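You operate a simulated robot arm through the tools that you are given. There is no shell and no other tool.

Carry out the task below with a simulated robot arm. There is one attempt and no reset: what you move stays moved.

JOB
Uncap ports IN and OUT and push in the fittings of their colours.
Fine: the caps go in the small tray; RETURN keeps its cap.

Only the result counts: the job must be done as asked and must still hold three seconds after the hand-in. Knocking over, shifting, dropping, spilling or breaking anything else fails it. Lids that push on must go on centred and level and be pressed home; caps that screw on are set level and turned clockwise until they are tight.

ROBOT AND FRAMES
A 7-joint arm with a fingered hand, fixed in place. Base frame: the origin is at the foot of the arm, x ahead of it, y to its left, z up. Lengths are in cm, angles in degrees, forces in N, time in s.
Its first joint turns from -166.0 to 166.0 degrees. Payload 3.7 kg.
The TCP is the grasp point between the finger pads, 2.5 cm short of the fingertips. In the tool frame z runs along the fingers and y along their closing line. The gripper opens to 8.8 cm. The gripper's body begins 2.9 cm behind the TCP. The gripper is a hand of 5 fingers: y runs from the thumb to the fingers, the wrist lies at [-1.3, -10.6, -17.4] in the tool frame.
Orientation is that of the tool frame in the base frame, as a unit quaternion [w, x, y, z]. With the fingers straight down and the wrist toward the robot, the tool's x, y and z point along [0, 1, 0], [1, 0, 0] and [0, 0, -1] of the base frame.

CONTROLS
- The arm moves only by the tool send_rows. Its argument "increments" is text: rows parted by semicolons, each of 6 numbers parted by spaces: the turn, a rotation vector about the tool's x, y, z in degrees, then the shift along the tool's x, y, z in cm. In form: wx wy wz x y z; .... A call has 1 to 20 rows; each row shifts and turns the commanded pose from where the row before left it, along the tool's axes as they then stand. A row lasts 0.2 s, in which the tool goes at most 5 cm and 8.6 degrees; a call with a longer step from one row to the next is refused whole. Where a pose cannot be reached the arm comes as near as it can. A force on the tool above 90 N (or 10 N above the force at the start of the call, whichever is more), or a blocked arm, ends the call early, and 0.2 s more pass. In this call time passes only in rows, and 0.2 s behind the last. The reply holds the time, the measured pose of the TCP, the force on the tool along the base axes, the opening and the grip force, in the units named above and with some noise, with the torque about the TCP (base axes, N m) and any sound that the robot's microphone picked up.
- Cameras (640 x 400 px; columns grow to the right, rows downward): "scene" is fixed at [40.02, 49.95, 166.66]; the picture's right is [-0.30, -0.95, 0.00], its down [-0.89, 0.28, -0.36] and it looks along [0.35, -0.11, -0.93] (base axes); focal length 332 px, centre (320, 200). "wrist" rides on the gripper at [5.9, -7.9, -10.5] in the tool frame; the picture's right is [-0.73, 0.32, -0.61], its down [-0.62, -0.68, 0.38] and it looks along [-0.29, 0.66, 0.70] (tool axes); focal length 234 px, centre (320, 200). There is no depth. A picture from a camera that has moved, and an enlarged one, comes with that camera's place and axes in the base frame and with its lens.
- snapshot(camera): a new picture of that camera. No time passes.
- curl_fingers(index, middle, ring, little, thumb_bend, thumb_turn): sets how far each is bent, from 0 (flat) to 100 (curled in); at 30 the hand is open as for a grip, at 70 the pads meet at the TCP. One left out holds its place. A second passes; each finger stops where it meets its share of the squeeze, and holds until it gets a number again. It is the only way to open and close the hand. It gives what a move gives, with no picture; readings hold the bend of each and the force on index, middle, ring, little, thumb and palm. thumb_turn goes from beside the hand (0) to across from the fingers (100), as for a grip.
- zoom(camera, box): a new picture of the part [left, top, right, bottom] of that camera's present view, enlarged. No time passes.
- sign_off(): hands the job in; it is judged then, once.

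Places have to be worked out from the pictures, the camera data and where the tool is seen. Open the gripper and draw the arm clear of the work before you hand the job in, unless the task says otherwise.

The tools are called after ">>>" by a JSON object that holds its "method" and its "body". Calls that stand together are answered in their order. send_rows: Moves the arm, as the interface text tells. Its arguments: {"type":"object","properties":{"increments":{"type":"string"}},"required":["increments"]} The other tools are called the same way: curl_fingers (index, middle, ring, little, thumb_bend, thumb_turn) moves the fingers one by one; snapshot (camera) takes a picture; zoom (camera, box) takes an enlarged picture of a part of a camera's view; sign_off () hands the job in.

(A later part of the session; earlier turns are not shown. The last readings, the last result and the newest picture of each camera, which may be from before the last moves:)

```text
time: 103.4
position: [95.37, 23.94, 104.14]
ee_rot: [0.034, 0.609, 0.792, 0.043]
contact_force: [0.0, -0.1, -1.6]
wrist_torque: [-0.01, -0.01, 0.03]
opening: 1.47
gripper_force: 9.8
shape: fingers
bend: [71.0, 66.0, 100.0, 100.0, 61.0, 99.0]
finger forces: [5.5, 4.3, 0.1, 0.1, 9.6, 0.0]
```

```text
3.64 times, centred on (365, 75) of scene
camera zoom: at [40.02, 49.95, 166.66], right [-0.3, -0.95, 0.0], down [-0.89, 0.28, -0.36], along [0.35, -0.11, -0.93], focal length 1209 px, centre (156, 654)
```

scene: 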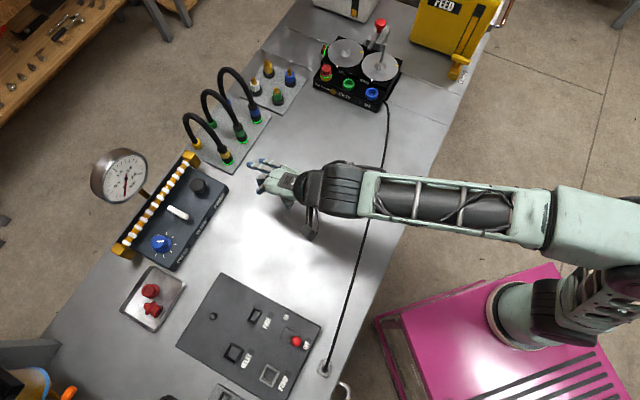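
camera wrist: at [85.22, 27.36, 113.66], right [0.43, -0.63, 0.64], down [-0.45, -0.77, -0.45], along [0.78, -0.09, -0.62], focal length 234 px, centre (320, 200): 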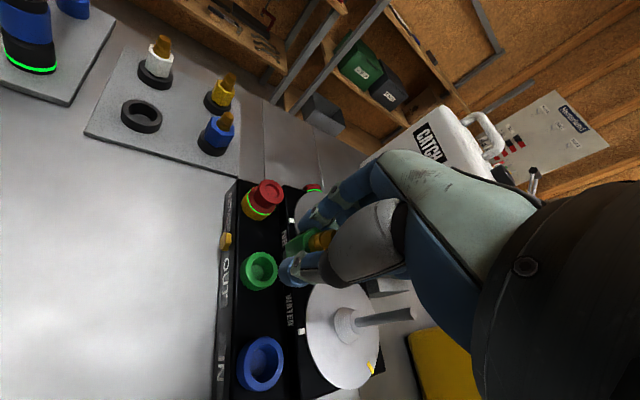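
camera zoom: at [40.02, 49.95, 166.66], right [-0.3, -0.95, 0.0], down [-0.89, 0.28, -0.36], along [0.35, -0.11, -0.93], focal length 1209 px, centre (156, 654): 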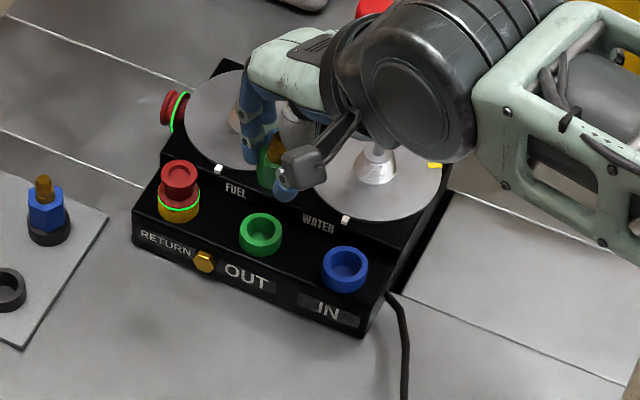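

I'm above OUT with the fitting. I zoom to compare the fitting's lower end with the green socket.

>>> {"method": "zoom", "body": {"camera": "wrist", "box": [220, 190, 360, 330]}}

>>> {"method": "zoom", "body": {"camera": "scene", "box": [335, 50, 405, 110]}}

```text
2.86 times, centred on (290, 260) of wrist
camera zoom: at [85.22, 27.36, 113.66], right [0.43, -0.63, 0.64], down [-0.45, -0.77, -0.45], along [0.78, -0.09, -0.62], focal length 669 px, centre (406, 29)
```

zoom: 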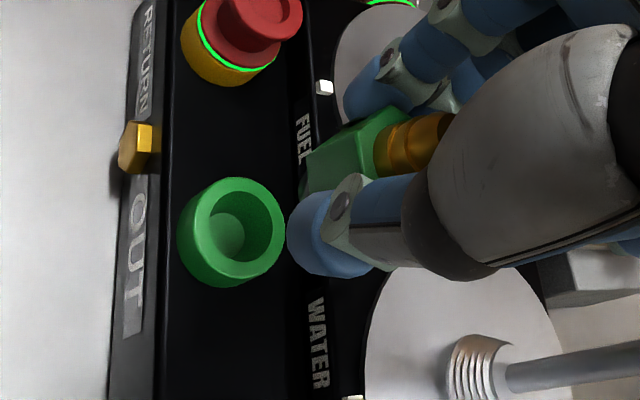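

```text
6.67 times, centred on (370, 80) of scene
camera zoom: at [40.02, 49.95, 166.66], right [-0.3, -0.95, 0.0], down [-0.89, 0.28, -0.36], along [0.35, -0.11, -0.93], focal length 2217 px, centre (-13, 1000)
```

zoom: 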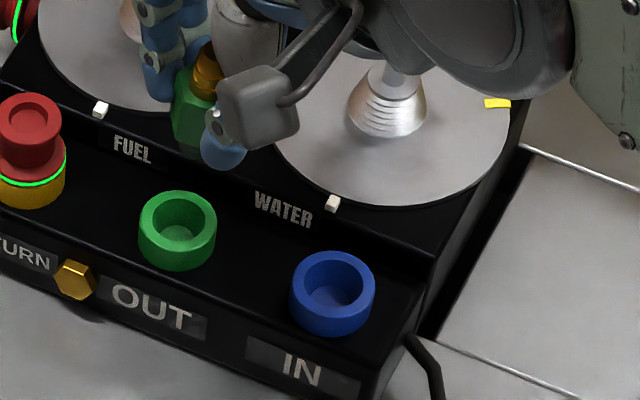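

The port is an open cup about 2.2 cm in bore. I zoom in tighter on the socket to pin down its centre.

>>> {"method": "zoom", "body": {"camera": "wrist", "box": [240, 235, 300, 295]}}

>>> {"method": "zoom", "body": {"camera": "wrist", "box": [270, 210, 340, 290]}}

>>> {"method": "zoom", "body": {"camera": "scene", "box": [335, 60, 385, 100]}}

```text
6.67 times, centred on (270, 265) of wrist
camera zoom: at [85.22, 27.36, 113.66], right [0.43, -0.63, 0.64], down [-0.45, -0.77, -0.45], along [0.78, -0.09, -0.62], focal length 1561 px, centre (653, -233)
```

zoom: 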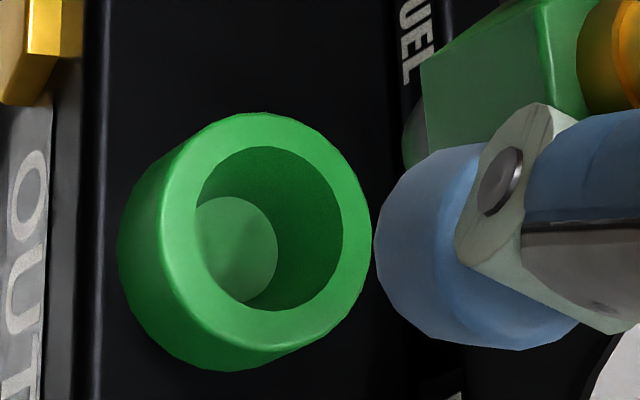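

```text
5.00 times, centred on (305, 250) of wrist
camera zoom: at [85.22, 27.36, 113.66], right [0.43, -0.63, 0.64], down [-0.45, -0.77, -0.45], along [0.78, -0.09, -0.62], focal length 1171 px, centre (395, -50)
```

zoom: 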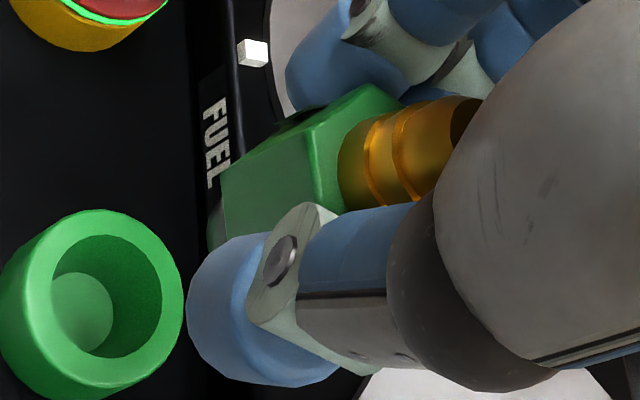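

```text
10.00 times, centred on (360, 80) of scene
camera zoom: at [40.02, 49.95, 166.66], right [-0.3, -0.95, 0.0], down [-0.89, 0.28, -0.36], along [0.35, -0.11, -0.93], focal length 3325 px, centre (-80, 1400)
```

zoom: 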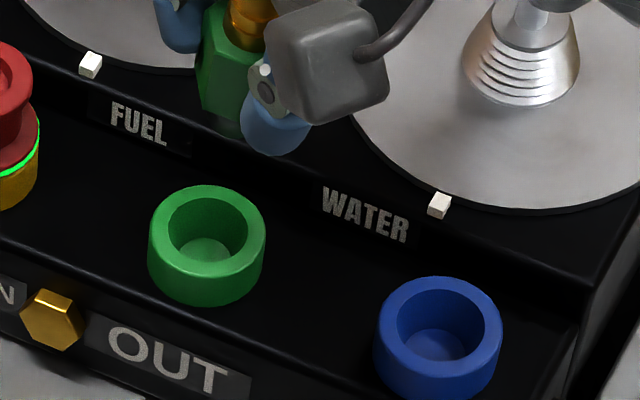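

The fitting is vertical in the grip with a round stem below the hex. I estimate the socket centre at tool offset (-0.1, +0.65) against the fitting's (0, +0.1), so I shift by that and lower until the stem is just above the rim.

>>> {"method": "send_rows", "body": {"increments": "0 0 0 -0.03 0.05 1.2; 0 0 0 -0.03 0.05 1.2; 0 0 0 -0.04 0.05 1.2"}}

>>> {"method": "zoom", "body": {"camera": "wrist", "box": [240, 190, 360, 310]}}

>>> {"method": "zoom", "body": {"camera": "scene", "box": [335, 60, 385, 100]}}

```text
time: 104.2
position: [95.92, 23.96, 100.51]
ee_rot: [0.032, 0.608, 0.792, 0.042]
contact_force: [-0.2, 0.2, -0.8]
wrist_torque: [0.01, -0.01, 0.0]
opening: 1.45
gripper_force: 9.8
shape: fingers
bend: [71.0, 66.0, 100.0, 100.0, 61.0, 99.0]
finger forces: [5.6, 4.4, 0.0, 0.1, 9.5, 0.1]
```

```text
3.33 times, centred on (300, 250) of wrist
camera zoom: at [85.8, 27.34, 110.15], right [0.43, -0.64, 0.64], down [-0.45, -0.77, -0.45], along [0.78, -0.09, -0.62], focal length 781 px, centre (387, 33)
```

zoom: 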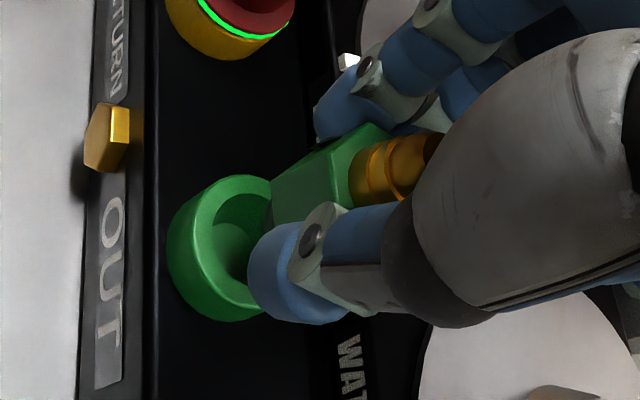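

```text
10.00 times, centred on (360, 80) of scene
camera zoom: at [40.02, 49.95, 166.66], right [-0.3, -0.95, 0.0], down [-0.89, 0.28, -0.36], along [0.35, -0.11, -0.93], focal length 3325 px, centre (-80, 1400)
```

zoom: 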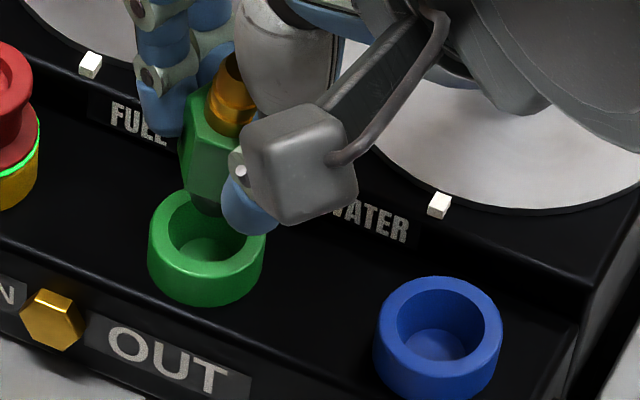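

Both views put the stem over the bore within about a millimetre or two. I lower slowly in small steps, watching the force.

>>> {"method": "send_rows", "body": {"increments": "0 0 0 0 -0.04 0.4; 0 0 0 0 -0.03 0.3"}}

>>> {"method": "zoom", "body": {"camera": "scene", "box": [335, 60, 385, 100]}}

>>> {"method": "zoom", "body": {"camera": "wrist", "box": [240, 190, 360, 310]}}

```text
time: 104.8
position: [95.92, 23.9, 99.85]
ee_rot: [0.033, 0.609, 0.792, 0.043]
contact_force: [-0.7, 0.3, -0.4]
wrist_torque: [-0.01, 0.0, -0.02]
opening: 1.42
gripper_force: 9.7
shape: fingers
bend: [71.0, 66.0, 100.0, 100.0, 61.0, 99.0]
finger forces: [5.6, 4.4, 0.0, 0.0, 9.7, 0.0]
```

```text
10.00 times, centred on (360, 80) of scene
camera zoom: at [40.02, 49.95, 166.66], right [-0.3, -0.95, 0.0], down [-0.89, 0.28, -0.36], along [0.35, -0.11, -0.93], focal length 3325 px, centre (-80, 1400)
```

zoom: 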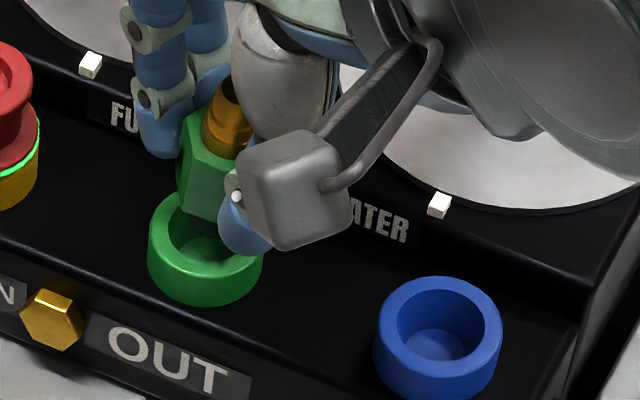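

```text
3.33 times, centred on (300, 250) of wrist
camera zoom: at [85.81, 27.36, 109.37], right [0.43, -0.64, 0.64], down [-0.45, -0.77, -0.45], along [0.78, -0.09, -0.62], focal length 781 px, centre (387, 33)
```

zoom: 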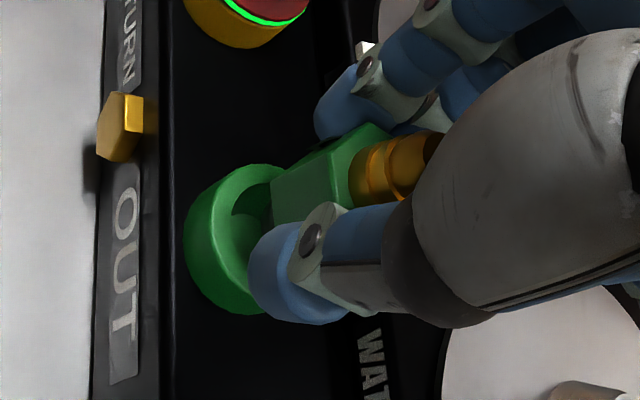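

No contact yet; the stem is at or just entering the rim. I keep lowering in small steps.

>>> {"method": "send_rows", "body": {"increments": "0 0 0 0 -0.03 0.3; 0 0 0 0 -0.03 0.3"}}

>>> {"method": "zoom", "body": {"camera": "scene", "box": [335, 60, 385, 100]}}

```text
time: 105.4
position: [95.91, 24.09, 99.2]
ee_rot: [0.033, 0.609, 0.791, 0.042]
contact_force: [0.5, -0.7, 0.9]
wrist_torque: [-0.03, 0.0, 0.04]
opening: 1.48
gripper_force: 9.5
shape: fingers
bend: [71.0, 66.0, 100.0, 100.0, 61.0, 99.0]
finger forces: [5.5, 4.4, 0.0, 0.0, 9.6, 0.0]
```

```text
10.00 times, centred on (360, 80) of scene
camera zoom: at [40.02, 49.95, 166.66], right [-0.3, -0.95, 0.0], down [-0.89, 0.28, -0.36], along [0.35, -0.11, -0.93], focal length 3325 px, centre (-80, 1400)
```

zoom: 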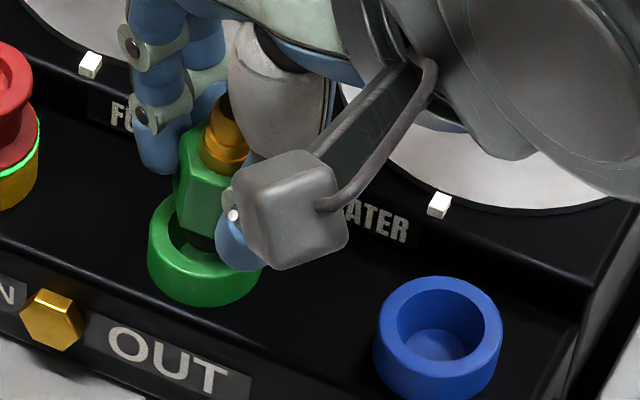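

Still free, with the stem dropping into the bore. I continue.

>>> {"method": "send_rows", "body": {"increments": "0 0 0 0 -0.03 0.3; 0 0 0 0 -0.03 0.3"}}

>>> {"method": "zoom", "body": {"camera": "scene", "box": [335, 60, 385, 100]}}

>>> {"method": "zoom", "body": {"camera": "wrist", "box": [240, 190, 360, 310]}}

```text
time: 106.0
position: [95.97, 24.19, 98.59]
ee_rot: [0.033, 0.609, 0.792, 0.041]
contact_force: [0.0, -0.3, -0.9]
wrist_torque: [-0.01, -0.01, 0.01]
opening: 1.46
gripper_force: 10.1
shape: fingers
bend: [71.0, 66.0, 100.0, 100.0, 61.0, 99.0]
finger forces: [5.6, 4.4, 0.1, 0.0, 9.7, 0.1]
```

```text
10.00 times, centred on (360, 80) of scene
camera zoom: at [40.02, 49.95, 166.66], right [-0.3, -0.95, 0.0], down [-0.89, 0.28, -0.36], along [0.35, -0.11, -0.93], focal length 3325 px, centre (-80, 1400)
```

zoom: 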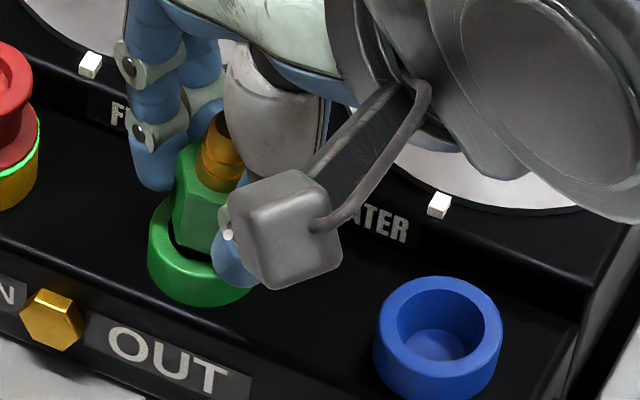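

```text
3.33 times, centred on (300, 250) of wrist
camera zoom: at [85.83, 27.43, 108.17], right [0.43, -0.63, 0.64], down [-0.45, -0.77, -0.45], along [0.78, -0.09, -0.62], focal length 781 px, centre (387, 33)
```

zoom: 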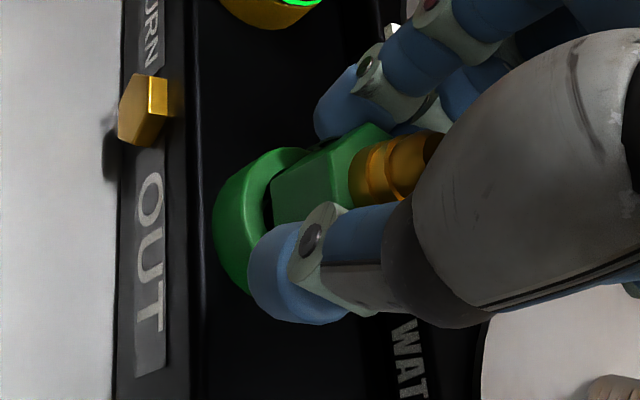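

The stem seems about 0.5 cm into the bore with no contact, but the hex looks roughly 0.15–0.2 cm off toward IN. I shift slightly the other way and continue down.

>>> {"method": "send_rows", "body": {"increments": "0 0 0 0.13 0.03 0; 0 0 0 0 -0.03 0.3; 0 0 0 0 -0.02 0.2"}}

>>> {"method": "zoom", "body": {"camera": "scene", "box": [335, 60, 385, 100]}}

```text
time: 106.8
position: [96.08, 24.17, 98.25]
ee_rot: [0.033, 0.609, 0.792, 0.043]
contact_force: [0.1, -0.5, 2.9]
wrist_torque: [0.02, 0.06, -0.01]
opening: 1.43
gripper_force: 11.1
shape: fingers
bend: [71.0, 66.0, 100.0, 100.0, 61.0, 99.0]
finger forces: [5.9, 4.7, 0.0, 0.0, 9.9, 0.0]
```

```text
10.00 times, centred on (360, 80) of scene
camera zoom: at [40.02, 49.95, 166.66], right [-0.3, -0.95, 0.0], down [-0.89, 0.28, -0.36], along [0.35, -0.11, -0.93], focal length 3325 px, centre (-80, 1400)
```

zoom: 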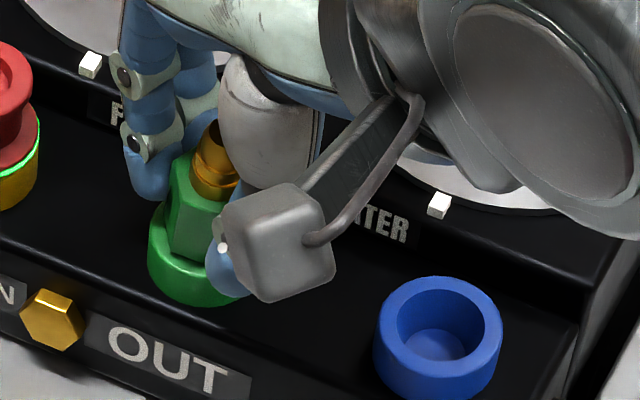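

A slight resistance of about 3 N has started, with the hex close to the rim. I press down further in small steps.

>>> {"method": "send_rows", "body": {"increments": "0 0 0 0 -0.02 0.2; 0 0 0 0 -0.02 0.2"}}

>>> {"method": "zoom", "body": {"camera": "scene", "box": [335, 60, 385, 100]}}

>>> {"method": "zoom", "body": {"camera": "wrist", "box": [240, 190, 360, 310]}}

```text
time: 107.4
position: [96.06, 24.17, 97.99]
ee_rot: [0.034, 0.608, 0.792, 0.043]
contact_force: [3.2, -1.1, 16.4]
wrist_torque: [-0.02, -0.02, -0.01]
opening: 1.45
gripper_force: 12.1
shape: fingers
bend: [71.0, 65.0, 100.0, 100.0, 64.0, 99.0]
finger forces: [7.8, 7.0, 0.1, 0.0, 11.1, 0.0]
```

```text
10.00 times, centred on (360, 80) of scene
camera zoom: at [40.02, 49.95, 166.66], right [-0.3, -0.95, 0.0], down [-0.89, 0.28, -0.36], along [0.35, -0.11, -0.93], focal length 3325 px, centre (-80, 1400)
```

zoom: 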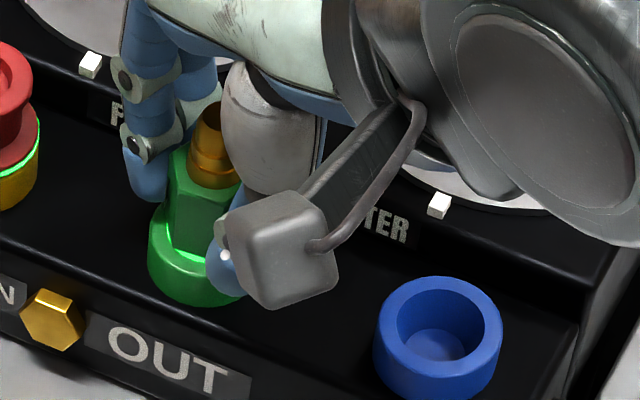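

```text
3.33 times, centred on (300, 250) of wrist
camera zoom: at [85.88, 27.42, 107.49], right [0.43, -0.64, 0.64], down [-0.45, -0.77, -0.46], along [0.78, -0.09, -0.62], focal length 781 px, centre (387, 33)
```

zoom: 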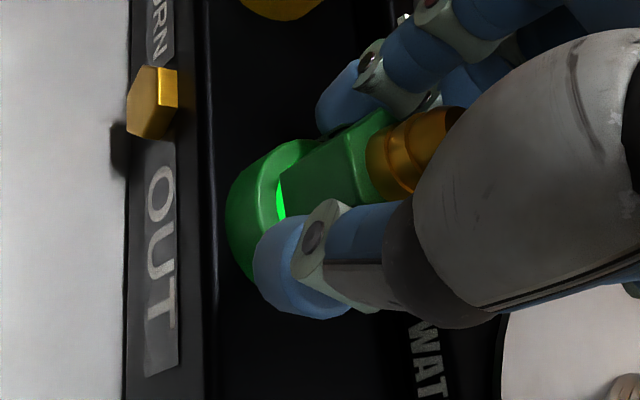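

The green ring has lit at the hex's base. I press a touch more to make sure it's fully home.

>>> {"method": "send_rows", "body": {"increments": "0 0 0 0 -0.02 0.2; 0 0 0 0 -0.01 0.15"}}

>>> {"method": "zoom", "body": {"camera": "scene", "box": [335, 60, 385, 100]}}

>>> {"method": "zoom", "body": {"camera": "wrist", "box": [240, 190, 360, 310]}}

```text
time: 108.0
position: [96.0, 24.2, 97.68]
ee_rot: [0.035, 0.608, 0.792, 0.044]
contact_force: [2.7, -3.2, 30.7]
wrist_torque: [-0.06, 0.11, -0.03]
opening: 1.43
gripper_force: 19.6
shape: fingers
bend: [71.0, 64.0, 100.0, 100.0, 65.0, 99.0]
finger forces: [8.5, 9.0, 0.1, 0.1, 21.5, 0.1]
```

```text
10.00 times, centred on (360, 80) of scene
camera zoom: at [40.02, 49.95, 166.66], right [-0.3, -0.95, 0.0], down [-0.89, 0.28, -0.36], along [0.35, -0.11, -0.93], focal length 3325 px, centre (-80, 1400)
```

zoom: 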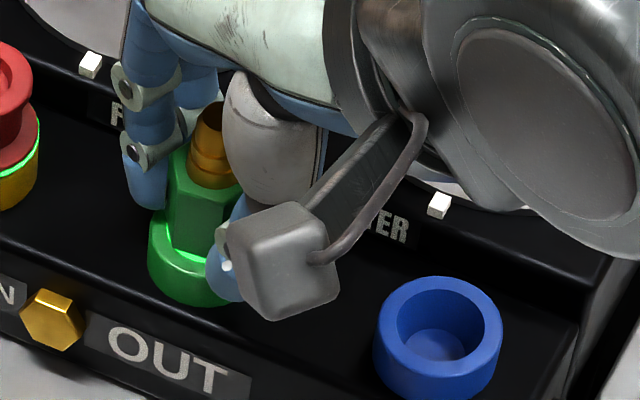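

```text
3.33 times, centred on (300, 250) of wrist
camera zoom: at [85.8, 27.38, 107.21], right [0.43, -0.64, 0.64], down [-0.45, -0.77, -0.46], along [0.78, -0.09, -0.62], focal length 781 px, centre (387, 33)
```

zoom: 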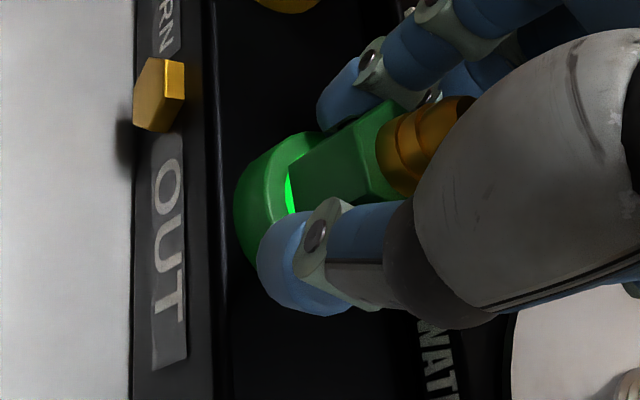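

Fully pressed at 30 N with the ring lit and the fingers starting to slide on the hex, so it's seated. I relieve the push slightly and release.

>>> {"method": "send_rows", "body": {"increments": "0 0 0 0 0.02 -0.2"}}

>>> {"method": "curl_fingers", "body": {"index": 50, "middle": 50, "thumb_bend": 50, "thumb_turn": 98}}

>>> {"method": "zoom", "body": {"camera": "wrist", "box": [240, 190, 360, 310]}}

>>> {"method": "zoom", "body": {"camera": "scene", "box": [335, 60, 385, 100]}}

```text
time: 108.4
position: [95.96, 24.12, 97.69]
ee_rot: [0.034, 0.609, 0.791, 0.043]
contact_force: [3.6, -5.0, 25.6]
wrist_torque: [-0.1, -0.04, -0.08]
opening: 1.44
gripper_force: 18.4
shape: fingers
bend: [71.0, 64.0, 100.0, 100.0, 66.0, 99.0]
finger forces: [8.5, 9.8, 0.0, 0.1, 18.0, 0.1]
```

```text
time: 109.4
position: [96.04, 24.13, 97.55]
ee_rot: [0.032, 0.608, 0.792, 0.042]
contact_force: [0.6, -0.1, 0.7]
wrist_torque: [0.0, 0.02, -0.03]
opening: 4.09
gripper_force: 0.0
shape: fingers
bend: [50.0, 50.0, 100.0, 100.0, 50.0, 98.0]
finger forces: [0.0, 0.0, 0.0, 0.0, 0.1, 0.0]
```

```text
3.33 times, centred on (300, 250) of wrist
camera zoom: at [85.84, 27.5, 107.13], right [0.43, -0.63, 0.64], down [-0.45, -0.77, -0.45], along [0.78, -0.09, -0.62], focal length 781 px, centre (387, 33)
```

zoom: 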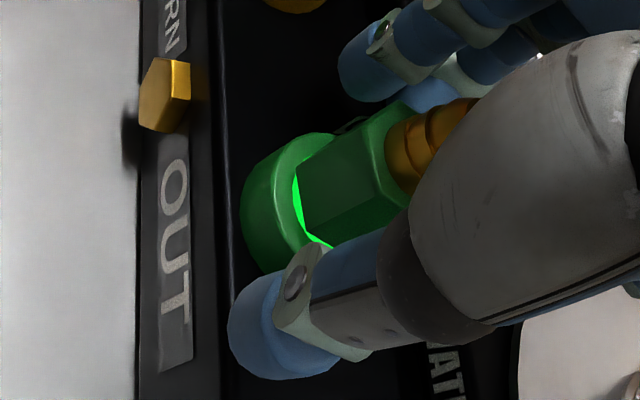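

```text
10.00 times, centred on (360, 80) of scene
camera zoom: at [40.02, 49.95, 166.66], right [-0.3, -0.95, 0.0], down [-0.89, 0.28, -0.36], along [0.35, -0.11, -0.93], focal length 3325 px, centre (-80, 1400)
```

zoom: 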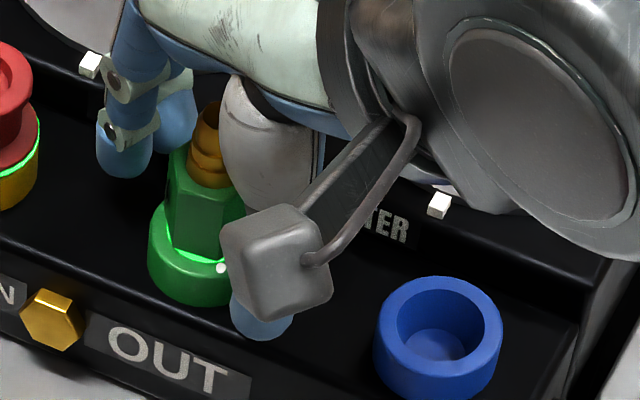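

OUT's fitting is seated and its ring is lit. I rise straight off it and head toward the blue fitting, adding a little tilt for reach.

>>> {"method": "send_rows", "body": {"increments": "0 0 0 0 0.1 -1; 0 0 0 0 0.2 -2; 0 0 0 0 0.2 -2; 0 0 0 0 0.2 -2; 0 0 0 2 0.3 0; 0 0 0 3 0.4 0.2; 0 0 0 3 0.4 0.4; 0 0 0 2 0.4 0.4; -3 0 0 0.4 2 0.9; 0 0 0 0.4 2.5 1.1; 0 0 0 0.4 2.5 1.1; 0 0 0 0.3 2 0.9"}}

>>> {"method": "curl_fingers", "body": {"index": 42, "middle": 42, "thumb_bend": 42}}

>>> {"method": "snapshot", "body": {"camera": "wrist"}}

>>> {"method": "zoom", "body": {"camera": "wrist", "box": [200, 160, 400, 360]}}

>>> {"method": "zoom", "body": {"camera": "scene", "box": [250, 20, 410, 130]}}

```text
time: 112.0
position: [103.56, 38.07, 101.48]
ee_rot: [0.049, 0.608, 0.79, 0.063]
contact_force: [-0.4, -0.1, 0.3]
wrist_torque: [0.01, -0.01, 0.0]
opening: 4.14
gripper_force: 0.1
shape: fingers
bend: [50.0, 50.0, 100.0, 100.0, 50.0, 98.0]
finger forces: [0.0, 0.0, 0.0, 0.0, 0.0, 0.0]
```

```text
time: 113.0
position: [103.54, 38.02, 101.26]
ee_rot: [0.048, 0.608, 0.79, 0.062]
contact_force: [0.2, 0.3, -0.7]
wrist_torque: [0.0, 0.03, 0.0]
opening: 5.84
gripper_force: 0.0
shape: fingers
bend: [42.0, 42.0, 100.0, 100.0, 42.0, 97.0]
finger forces: [0.1, 0.0, 0.0, 0.0, 0.0, 0.0]
```

```text
taken
camera wrist: at [93.0, 41.3, 110.41], right [0.4, -0.64, 0.65], down [-0.43, -0.76, -0.49], along [0.81, -0.09, -0.58], focal length 234 px, centre (320, 200)
```

wrist: 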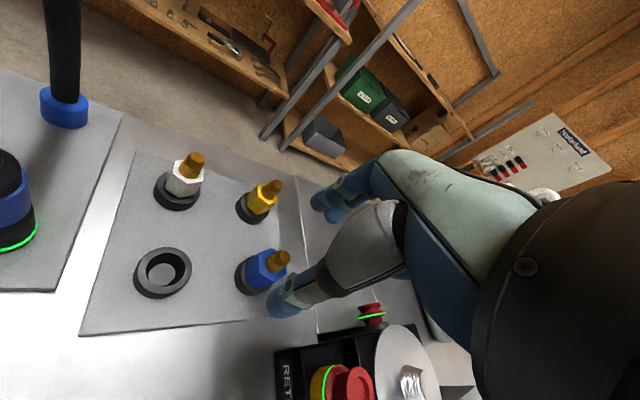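

```text
2.00 times, centred on (300, 260) of wrist
camera zoom: at [93.0, 41.3, 110.41], right [0.4, -0.64, 0.65], down [-0.43, -0.76, -0.49], along [0.81, -0.09, -0.58], focal length 468 px, centre (360, 80)
```

zoom: 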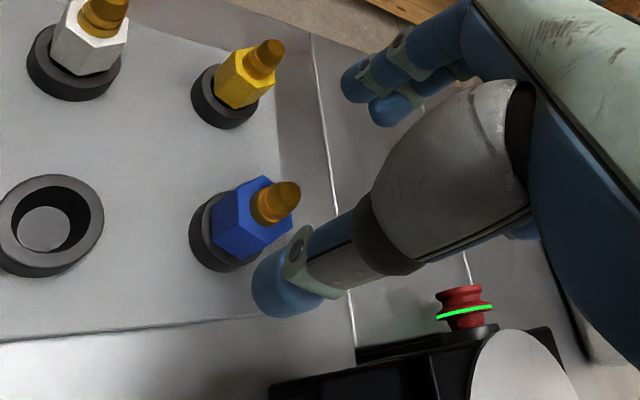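

```text
3.64 times, centred on (330, 75) of scene
camera zoom: at [40.02, 49.95, 166.66], right [-0.3, -0.95, 0.0], down [-0.89, 0.28, -0.36], along [0.35, -0.11, -0.93], focal length 1209 px, centre (284, 654)
```

zoom: 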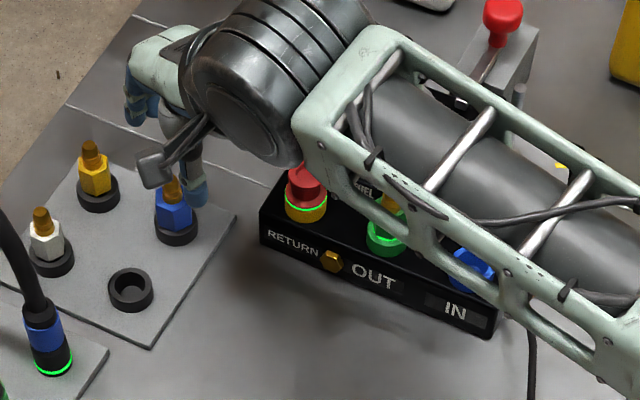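

Blue's axis is at tool offset (0, +0.8). I shift over it, descend around it and close gently as with green.

>>> {"method": "send_rows", "body": {"increments": "0 0 0 0 0.54 0.09; 0 0 0 0 -0.2 1.25; 0 0 0 0 -0.2 1.25; 0 0 0 0 -0.2 1.25; 0 0 0 0 -0.2 1.25; 0 0 0 0 -0.19 1.2"}}

>>> {"method": "zoom", "body": {"camera": "wrist", "box": [240, 160, 380, 300]}}

>>> {"method": "curl_fingers", "body": {"index": 64, "middle": 64, "thumb_bend": 64}}

>>> {"method": "zoom", "body": {"camera": "wrist", "box": [240, 160, 380, 300]}}

```text
time: 114.4
position: [104.13, 38.25, 95.0]
ee_rot: [0.049, 0.608, 0.79, 0.062]
contact_force: [0.1, 0.8, 0.2]
wrist_torque: [-0.01, 0.01, 0.02]
opening: 5.89
gripper_force: 0.1
shape: fingers
bend: [42.0, 42.0, 100.0, 100.0, 42.0, 97.0]
finger forces: [0.1, 0.1, 0.0, 0.0, 0.0, 0.1]
```

```text
2.86 times, centred on (310, 230) of wrist
camera zoom: at [93.55, 41.48, 104.06], right [0.4, -0.64, 0.65], down [-0.43, -0.76, -0.49], along [0.81, -0.09, -0.58], focal length 669 px, centre (349, 114)
```

zoom: 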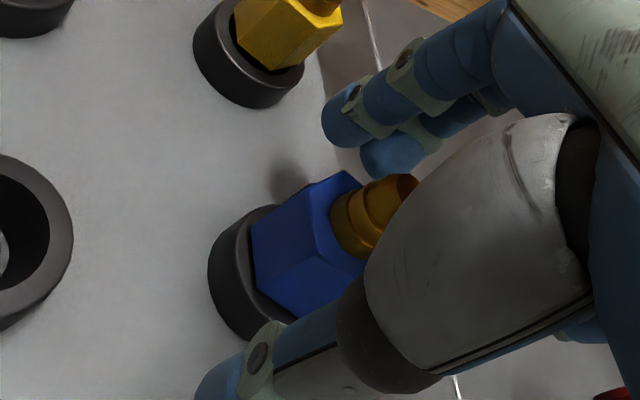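

```text
time: 115.4
position: [104.18, 38.23, 95.14]
ee_rot: [0.048, 0.608, 0.79, 0.063]
contact_force: [1.2, -1.2, 0.5]
wrist_torque: [0.02, -0.02, 0.02]
opening: 2.06
gripper_force: 3.8
shape: fingers
bend: [60.0, 61.0, 100.0, 100.0, 59.0, 99.0]
finger forces: [2.0, 2.1, 0.0, 0.0, 3.1, 0.0]
```

```text
2.86 times, centred on (310, 230) of wrist
camera zoom: at [93.57, 41.46, 104.08], right [0.4, -0.64, 0.65], down [-0.43, -0.76, -0.49], along [0.81, -0.09, -0.58], focal length 669 px, centre (349, 114)
```

zoom: 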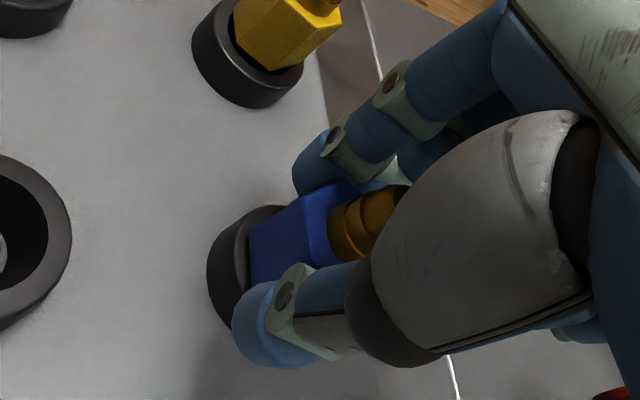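

Good symmetric contact on blue. I firm the grip moderately.

>>> {"method": "curl_fingers", "body": {"index": 74, "middle": 74, "thumb_bend": 78}}

>>> {"method": "zoom", "body": {"camera": "wrist", "box": [240, 160, 380, 300]}}

```text
time: 116.4
position: [104.27, 38.26, 95.0]
ee_rot: [0.048, 0.608, 0.79, 0.063]
contact_force: [7.7, 1.9, 3.4]
wrist_torque: [0.0, -0.25, 0.05]
opening: 1.79
gripper_force: 15.4
shape: fingers
bend: [72.0, 62.0, 100.0, 100.0, 61.0, 99.0]
finger forces: [9.9, 10.4, 0.0, 0.1, 11.7, 0.0]
```

```text
2.86 times, centred on (310, 230) of wrist
camera zoom: at [93.58, 41.46, 104.1], right [0.4, -0.64, 0.65], down [-0.43, -0.76, -0.49], along [0.81, -0.09, -0.58], focal length 669 px, centre (349, 114)
```

zoom: 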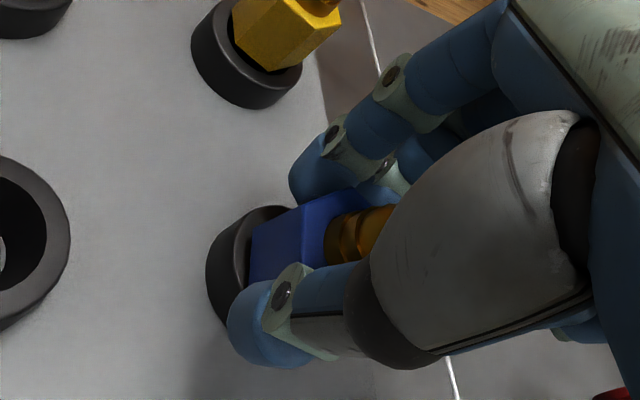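

The two fingers outweigh the thumb by about 8 N, so I back them off slightly to balance before lifting.

>>> {"method": "curl_fingers", "body": {"index": 71, "middle": 69, "thumb_bend": 79}}

>>> {"method": "send_rows", "body": {"increments": "0 0 0 0 0.03 -0.2; 0 0 0 0 0.03 -0.2; 0 0 0 0 0.05 -0.3"}}

>>> {"method": "zoom", "body": {"camera": "wrist", "box": [240, 160, 380, 300]}}

```text
time: 117.4
position: [104.22, 38.09, 95.01]
ee_rot: [0.049, 0.608, 0.79, 0.063]
contact_force: [0.5, -0.4, -0.9]
wrist_torque: [-0.02, 0.0, 0.01]
opening: 1.58
gripper_force: 12.2
shape: fingers
bend: [59.0, 63.0, 100.0, 100.0, 66.0, 98.0]
finger forces: [6.5, 5.8, 0.0, 0.0, 12.7, 0.0]
```

```text
time: 118.2
position: [104.18, 38.28, 95.53]
ee_rot: [0.048, 0.608, 0.79, 0.062]
contact_force: [-0.3, -0.1, -0.1]
wrist_torque: [-0.02, 0.02, 0.0]
opening: 1.62
gripper_force: 13.6
shape: fingers
bend: [59.0, 63.0, 100.0, 100.0, 66.0, 98.0]
finger forces: [6.6, 5.9, 0.0, 0.0, 12.8, 0.1]
```

```text
2.86 times, centred on (310, 230) of wrist
camera zoom: at [93.58, 41.49, 104.66], right [0.4, -0.64, 0.65], down [-0.43, -0.76, -0.49], along [0.81, -0.09, -0.58], focal length 669 px, centre (349, 114)
```

zoom: 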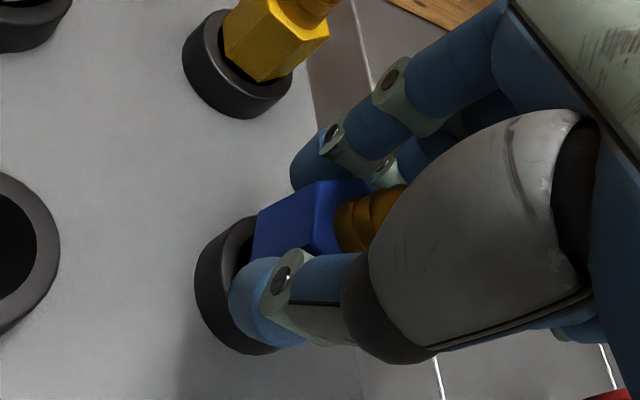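

Balanced now, and blue is rising with the hand. I lift it clear and inspect it for tilt.

>>> {"method": "send_rows", "body": {"increments": "0 0 0 0 0.08 -0.5; 0 0 0 0 0.16 -1; 0 0 0 0 0.16 -1; 0 0 0 0 0.16 -1; 0 0 0 0 0.08 -0.5"}}

>>> {"method": "zoom", "body": {"camera": "wrist", "box": [250, 180, 350, 280]}}

>>> {"method": "zoom", "body": {"camera": "scene", "box": [260, 40, 320, 90]}}

```text
time: 119.4
position: [104.15, 38.28, 99.66]
ee_rot: [0.048, 0.607, 0.791, 0.063]
contact_force: [0.3, 0.2, 0.0]
wrist_torque: [-0.02, 0.01, 0.02]
opening: 1.58
gripper_force: 12.1
shape: fingers
bend: [59.0, 63.0, 100.0, 100.0, 66.0, 98.0]
finger forces: [6.6, 5.8, 0.1, 0.0, 12.8, 0.0]
```

```text
4.00 times, centred on (300, 230) of wrist
camera zoom: at [93.61, 41.5, 108.73], right [0.4, -0.64, 0.65], down [-0.43, -0.76, -0.49], along [0.81, -0.09, -0.58], focal length 937 px, centre (400, 80)
```

zoom: 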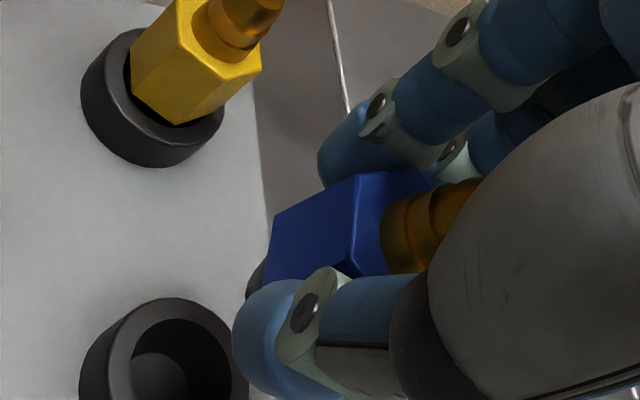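

```text
8.00 times, centred on (290, 65) of scene
camera zoom: at [40.02, 49.95, 166.66], right [-0.3, -0.95, 0.0], down [-0.89, 0.28, -0.36], along [0.35, -0.11, -0.93], focal length 2660 px, centre (560, 1280)
```

zoom: 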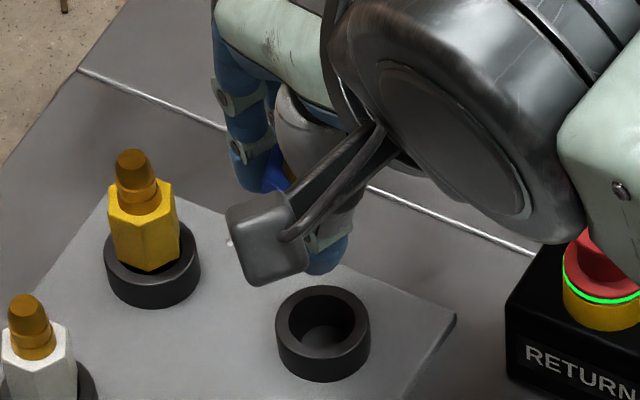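

Blue is out, nearly vertical (a few degrees off). I carry it back and over to the IN port the same way.

>>> {"method": "send_rows", "body": {"increments": "0 0 0 0 -1.5 -0.3; 0 0 0 0 -2 -0.4; 0 0 0 0 -2 -1.2; 0 0 0 0 -1.8 -1.8; 0 0 0 -1.5 -1.2 -1.8; 0 0 0 -2.5 -1.5 -0.8; 0 0 0 -3 -1.2 -0.2; 0 0 0 -3 -1.2 -0.2; 0 0 0 -3 -1.2 -0.2; 0 0 0 -2.5 -1 -0.2; 0 0 0 -1.5 -0.4 0"}}

>>> {"method": "snapshot", "body": {"camera": "wrist"}}

>>> {"method": "zoom", "body": {"camera": "scene", "box": [335, 40, 405, 110]}}

```text
time: 121.8
position: [93.34, 17.79, 104.43]
ee_rot: [0.049, 0.607, 0.791, 0.063]
contact_force: [-0.2, -0.3, 0.0]
wrist_torque: [0.03, -0.02, 0.0]
opening: 1.57
gripper_force: 12.8
shape: fingers
bend: [59.0, 63.0, 100.0, 100.0, 66.0, 98.0]
finger forces: [6.6, 5.9, 0.0, 0.0, 12.8, 0.0]
```

```text
taken
camera wrist: at [82.58, 20.99, 113.42], right [0.4, -0.64, 0.65], down [-0.43, -0.76, -0.49], along [0.81, -0.08, -0.58], focal length 234 px, centre (320, 200)
```

wrist: 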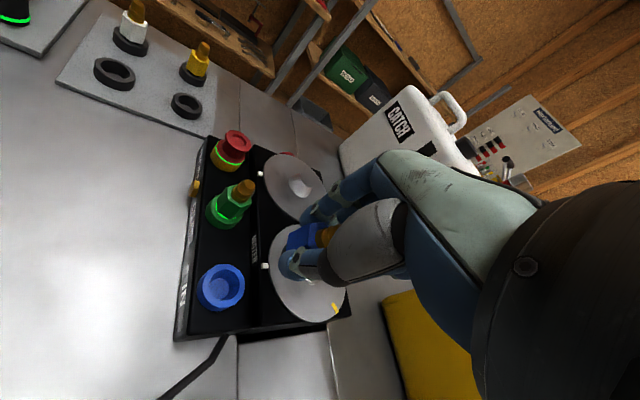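

```text
5.71 times, centred on (370, 75) of scene
camera zoom: at [40.02, 49.95, 166.66], right [-0.3, -0.95, 0.0], down [-0.89, 0.28, -0.36], along [0.35, -0.11, -0.93], focal length 1900 px, centre (34, 914)
```

zoom: 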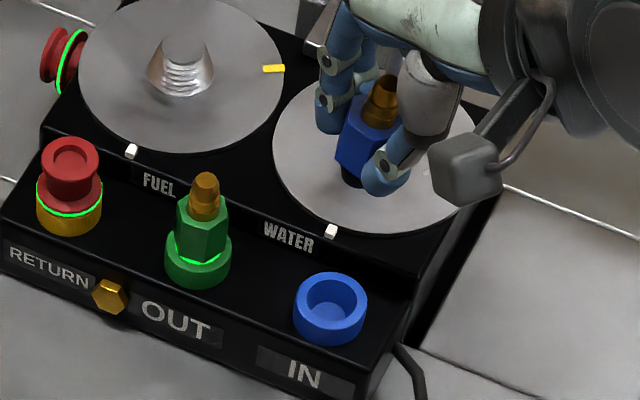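

OUT's fitting stands straight with its ring lit. Blue leans about 3–4° in the grip, so I'll correct that with a small hand rotation and move over IN; first a close look at the socket.

>>> {"method": "send_rows", "body": {"increments": "1.6 -3 0 0.3 -1 0; 0 0 0 1 -1 0"}}

>>> {"method": "zoom", "body": {"camera": "wrist", "box": [200, 210, 340, 330]}}

>>> {"method": "zoom", "body": {"camera": "scene", "box": [350, 50, 400, 100]}}

```text
time: 122.4
position: [90.93, 18.43, 103.93]
ee_rot: [0.061, 0.61, 0.789, 0.036]
contact_force: [0.4, 0.4, -0.8]
wrist_torque: [0.03, -0.02, 0.02]
opening: 1.57
gripper_force: 12.2
shape: fingers
bend: [59.0, 63.0, 100.0, 100.0, 66.0, 98.0]
finger forces: [6.6, 5.9, 0.0, 0.0, 12.6, 0.0]
```

```text
3.33 times, centred on (270, 270) of wrist
camera zoom: at [80.52, 22.23, 112.92], right [0.41, -0.61, 0.68], down [-0.44, -0.78, -0.44], along [0.8, -0.13, -0.59], focal length 781 px, centre (487, -33)
```

zoom: 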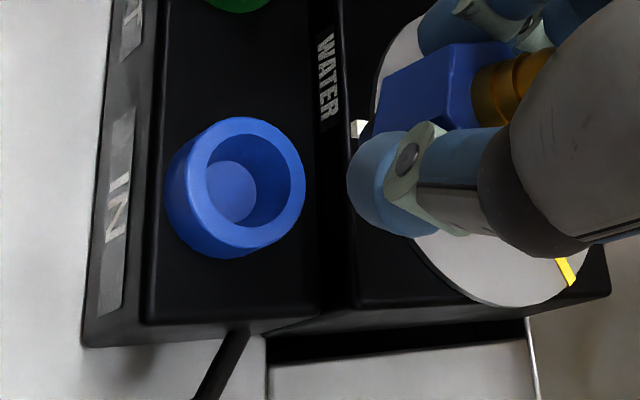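

```text
8.00 times, centred on (375, 75) of scene
camera zoom: at [40.02, 49.95, 166.66], right [-0.3, -0.95, 0.0], down [-0.89, 0.28, -0.36], along [0.35, -0.11, -0.93], focal length 2660 px, centre (-120, 1200)
```

zoom: 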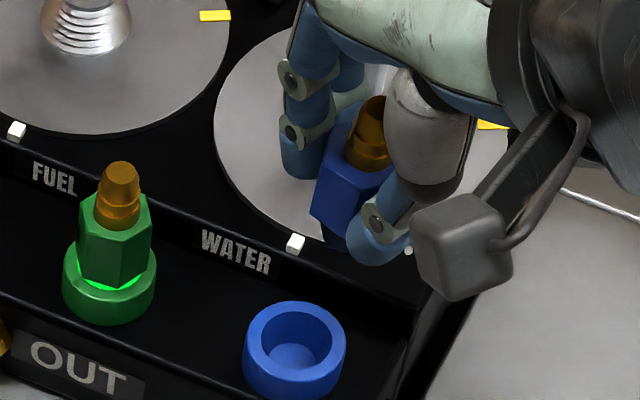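

IN's socket centre works out at about (91.34, 19.20). I zoom on the held fitting to measure its remaining lean and offset.

>>> {"method": "zoom", "body": {"camera": "wrist", "box": [255, 215, 325, 265]}}

>>> {"method": "zoom", "body": {"camera": "scene", "box": [380, 55, 410, 85]}}

```text
8.00 times, centred on (290, 240) of wrist
camera zoom: at [80.52, 22.23, 112.92], right [0.41, -0.61, 0.68], down [-0.44, -0.78, -0.44], along [0.8, -0.13, -0.59], focal length 1873 px, centre (560, -120)
```

zoom: 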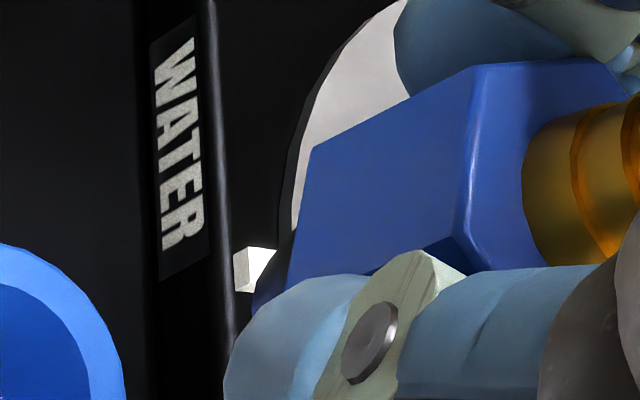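

```text
13.33 times, centred on (395, 70) of scene
camera zoom: at [40.02, 49.95, 166.66], right [-0.3, -0.95, 0.0], down [-0.89, 0.28, -0.36], along [0.35, -0.11, -0.93], focal length 4434 px, centre (-680, 1933)
```

zoom: 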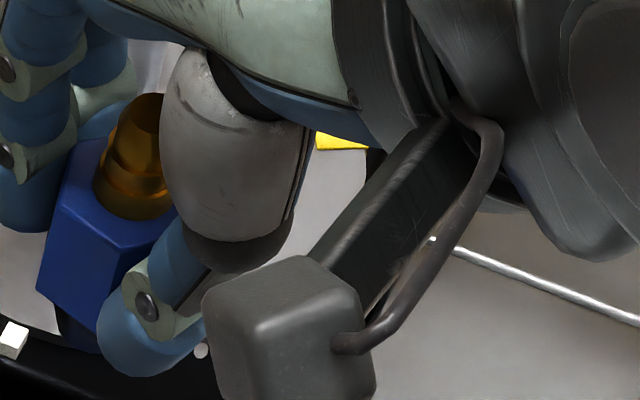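

Combining both views, the stem needs to move about (+0.75, +0.3) cm in tool x/y to be over IN. I apply that while lowering to just above the rim, then compare again.

>>> {"method": "send_rows", "body": {"increments": "0 0 0 0.31 -0.05 1.09; 0 0 0 0.31 -0.05 1.09; 0 0 0 0.3 -0.04 1.08"}}

>>> {"method": "zoom", "body": {"camera": "scene", "box": [350, 60, 400, 100]}}

>>> {"method": "zoom", "body": {"camera": "wrist", "box": [230, 190, 350, 310]}}

```text
time: 123.2
position: [90.94, 19.25, 100.47]
ee_rot: [0.061, 0.609, 0.79, 0.035]
contact_force: [0.1, -0.2, 0.2]
wrist_torque: [-0.01, 0.03, -0.02]
opening: 1.59
gripper_force: 13.3
shape: fingers
bend: [59.0, 63.0, 100.0, 100.0, 66.0, 98.0]
finger forces: [6.7, 6.0, 0.0, 0.0, 12.8, 0.1]
```

```text
10.00 times, centred on (375, 80) of scene
camera zoom: at [40.02, 49.95, 166.66], right [-0.3, -0.95, 0.0], down [-0.89, 0.28, -0.36], along [0.35, -0.11, -0.93], focal length 3325 px, centre (-230, 1400)
```

zoom: 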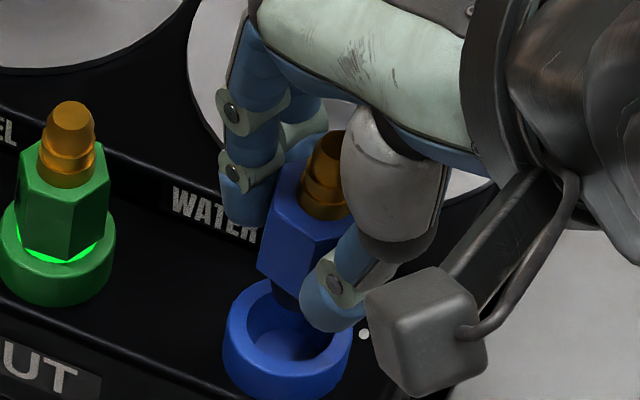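

```text
3.33 times, centred on (290, 250) of wrist
camera zoom: at [80.54, 23.06, 109.54], right [0.41, -0.61, 0.68], down [-0.44, -0.78, -0.44], along [0.8, -0.12, -0.59], focal length 781 px, centre (420, 33)
```

zoom: 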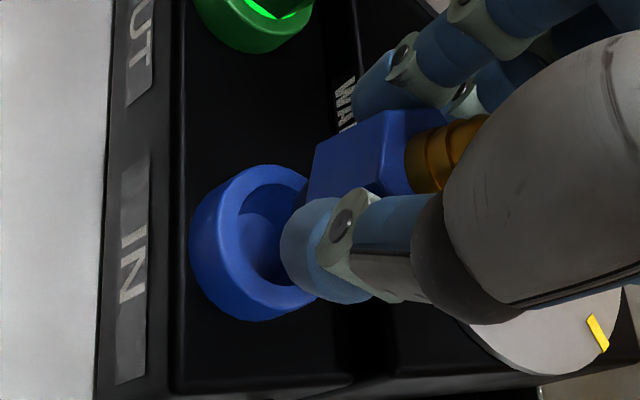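

Both views suggest the stem needs a bit more shift (roughly +0.2 cm in base x and y). I zoom in harder on the stem and the rim to decide.

>>> {"method": "zoom", "body": {"camera": "scene", "box": [370, 78, 394, 102]}}

>>> {"method": "zoom", "body": {"camera": "wrist", "box": [280, 210, 340, 290]}}

```text
16.00 times, centred on (382, 90) of scene
camera zoom: at [40.02, 49.95, 166.66], right [-0.3, -0.95, 0.0], down [-0.89, 0.28, -0.36], along [0.35, -0.11, -0.93], focal length 5320 px, centre (-672, 1960)
```

zoom: 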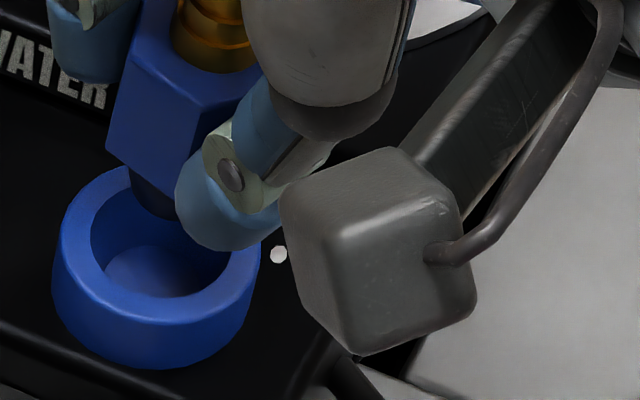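

```text
5.00 times, centred on (310, 250) of wrist
camera zoom: at [80.54, 23.06, 109.54], right [0.41, -0.61, 0.68], down [-0.44, -0.78, -0.44], along [0.8, -0.12, -0.59], focal length 1171 px, centre (370, -50)
```

zoom: 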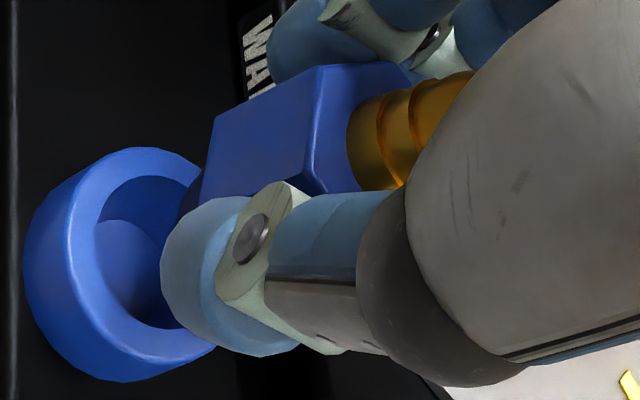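

The stem looks within about 0.15 cm of centre. I nudge it that way and lower gently, watching for any rim contact.

>>> {"method": "send_rows", "body": {"increments": "0 0 0 0.05 0.02 0.4; 0 0 0 0.05 0 0.4; 0 0 0 0.03 -0.02 0.3"}}

>>> {"method": "zoom", "body": {"camera": "scene", "box": [365, 70, 401, 106]}}

>>> {"method": "zoom", "body": {"camera": "wrist", "box": [250, 200, 340, 300]}}

```text
time: 124.0
position: [91.13, 19.31, 99.58]
ee_rot: [0.06, 0.609, 0.79, 0.036]
contact_force: [-1.0, 0.3, -0.7]
wrist_torque: [-0.01, -0.02, 0.01]
opening: 1.58
gripper_force: 13.0
shape: fingers
bend: [59.0, 63.0, 100.0, 100.0, 66.0, 98.0]
finger forces: [6.5, 5.9, 0.0, 0.0, 12.7, 0.0]
```

```text
11.11 times, centred on (383, 88) of scene
camera zoom: at [40.02, 49.95, 166.66], right [-0.3, -0.95, 0.0], down [-0.89, 0.28, -0.36], along [0.35, -0.11, -0.93], focal length 3695 px, centre (-380, 1444)
```

zoom: 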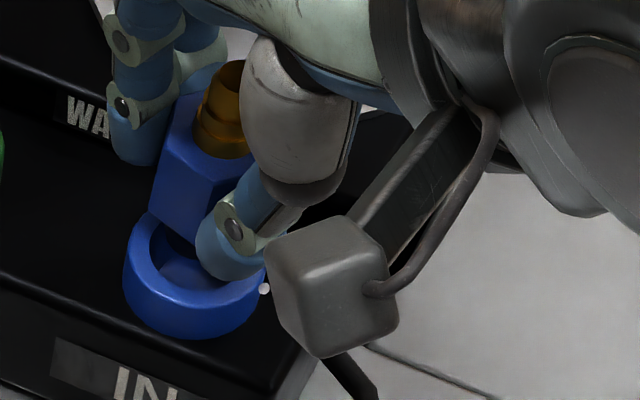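

```text
4.00 times, centred on (295, 250) of wrist
camera zoom: at [80.7, 23.15, 108.56], right [0.41, -0.61, 0.68], down [-0.44, -0.78, -0.44], along [0.8, -0.13, -0.59], focal length 937 px, centre (420, 0)
```

zoom: 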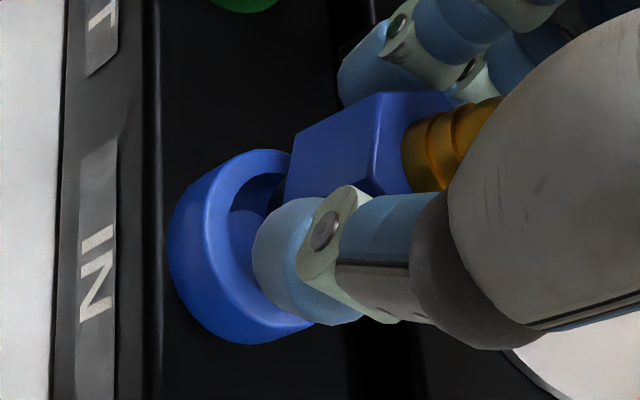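

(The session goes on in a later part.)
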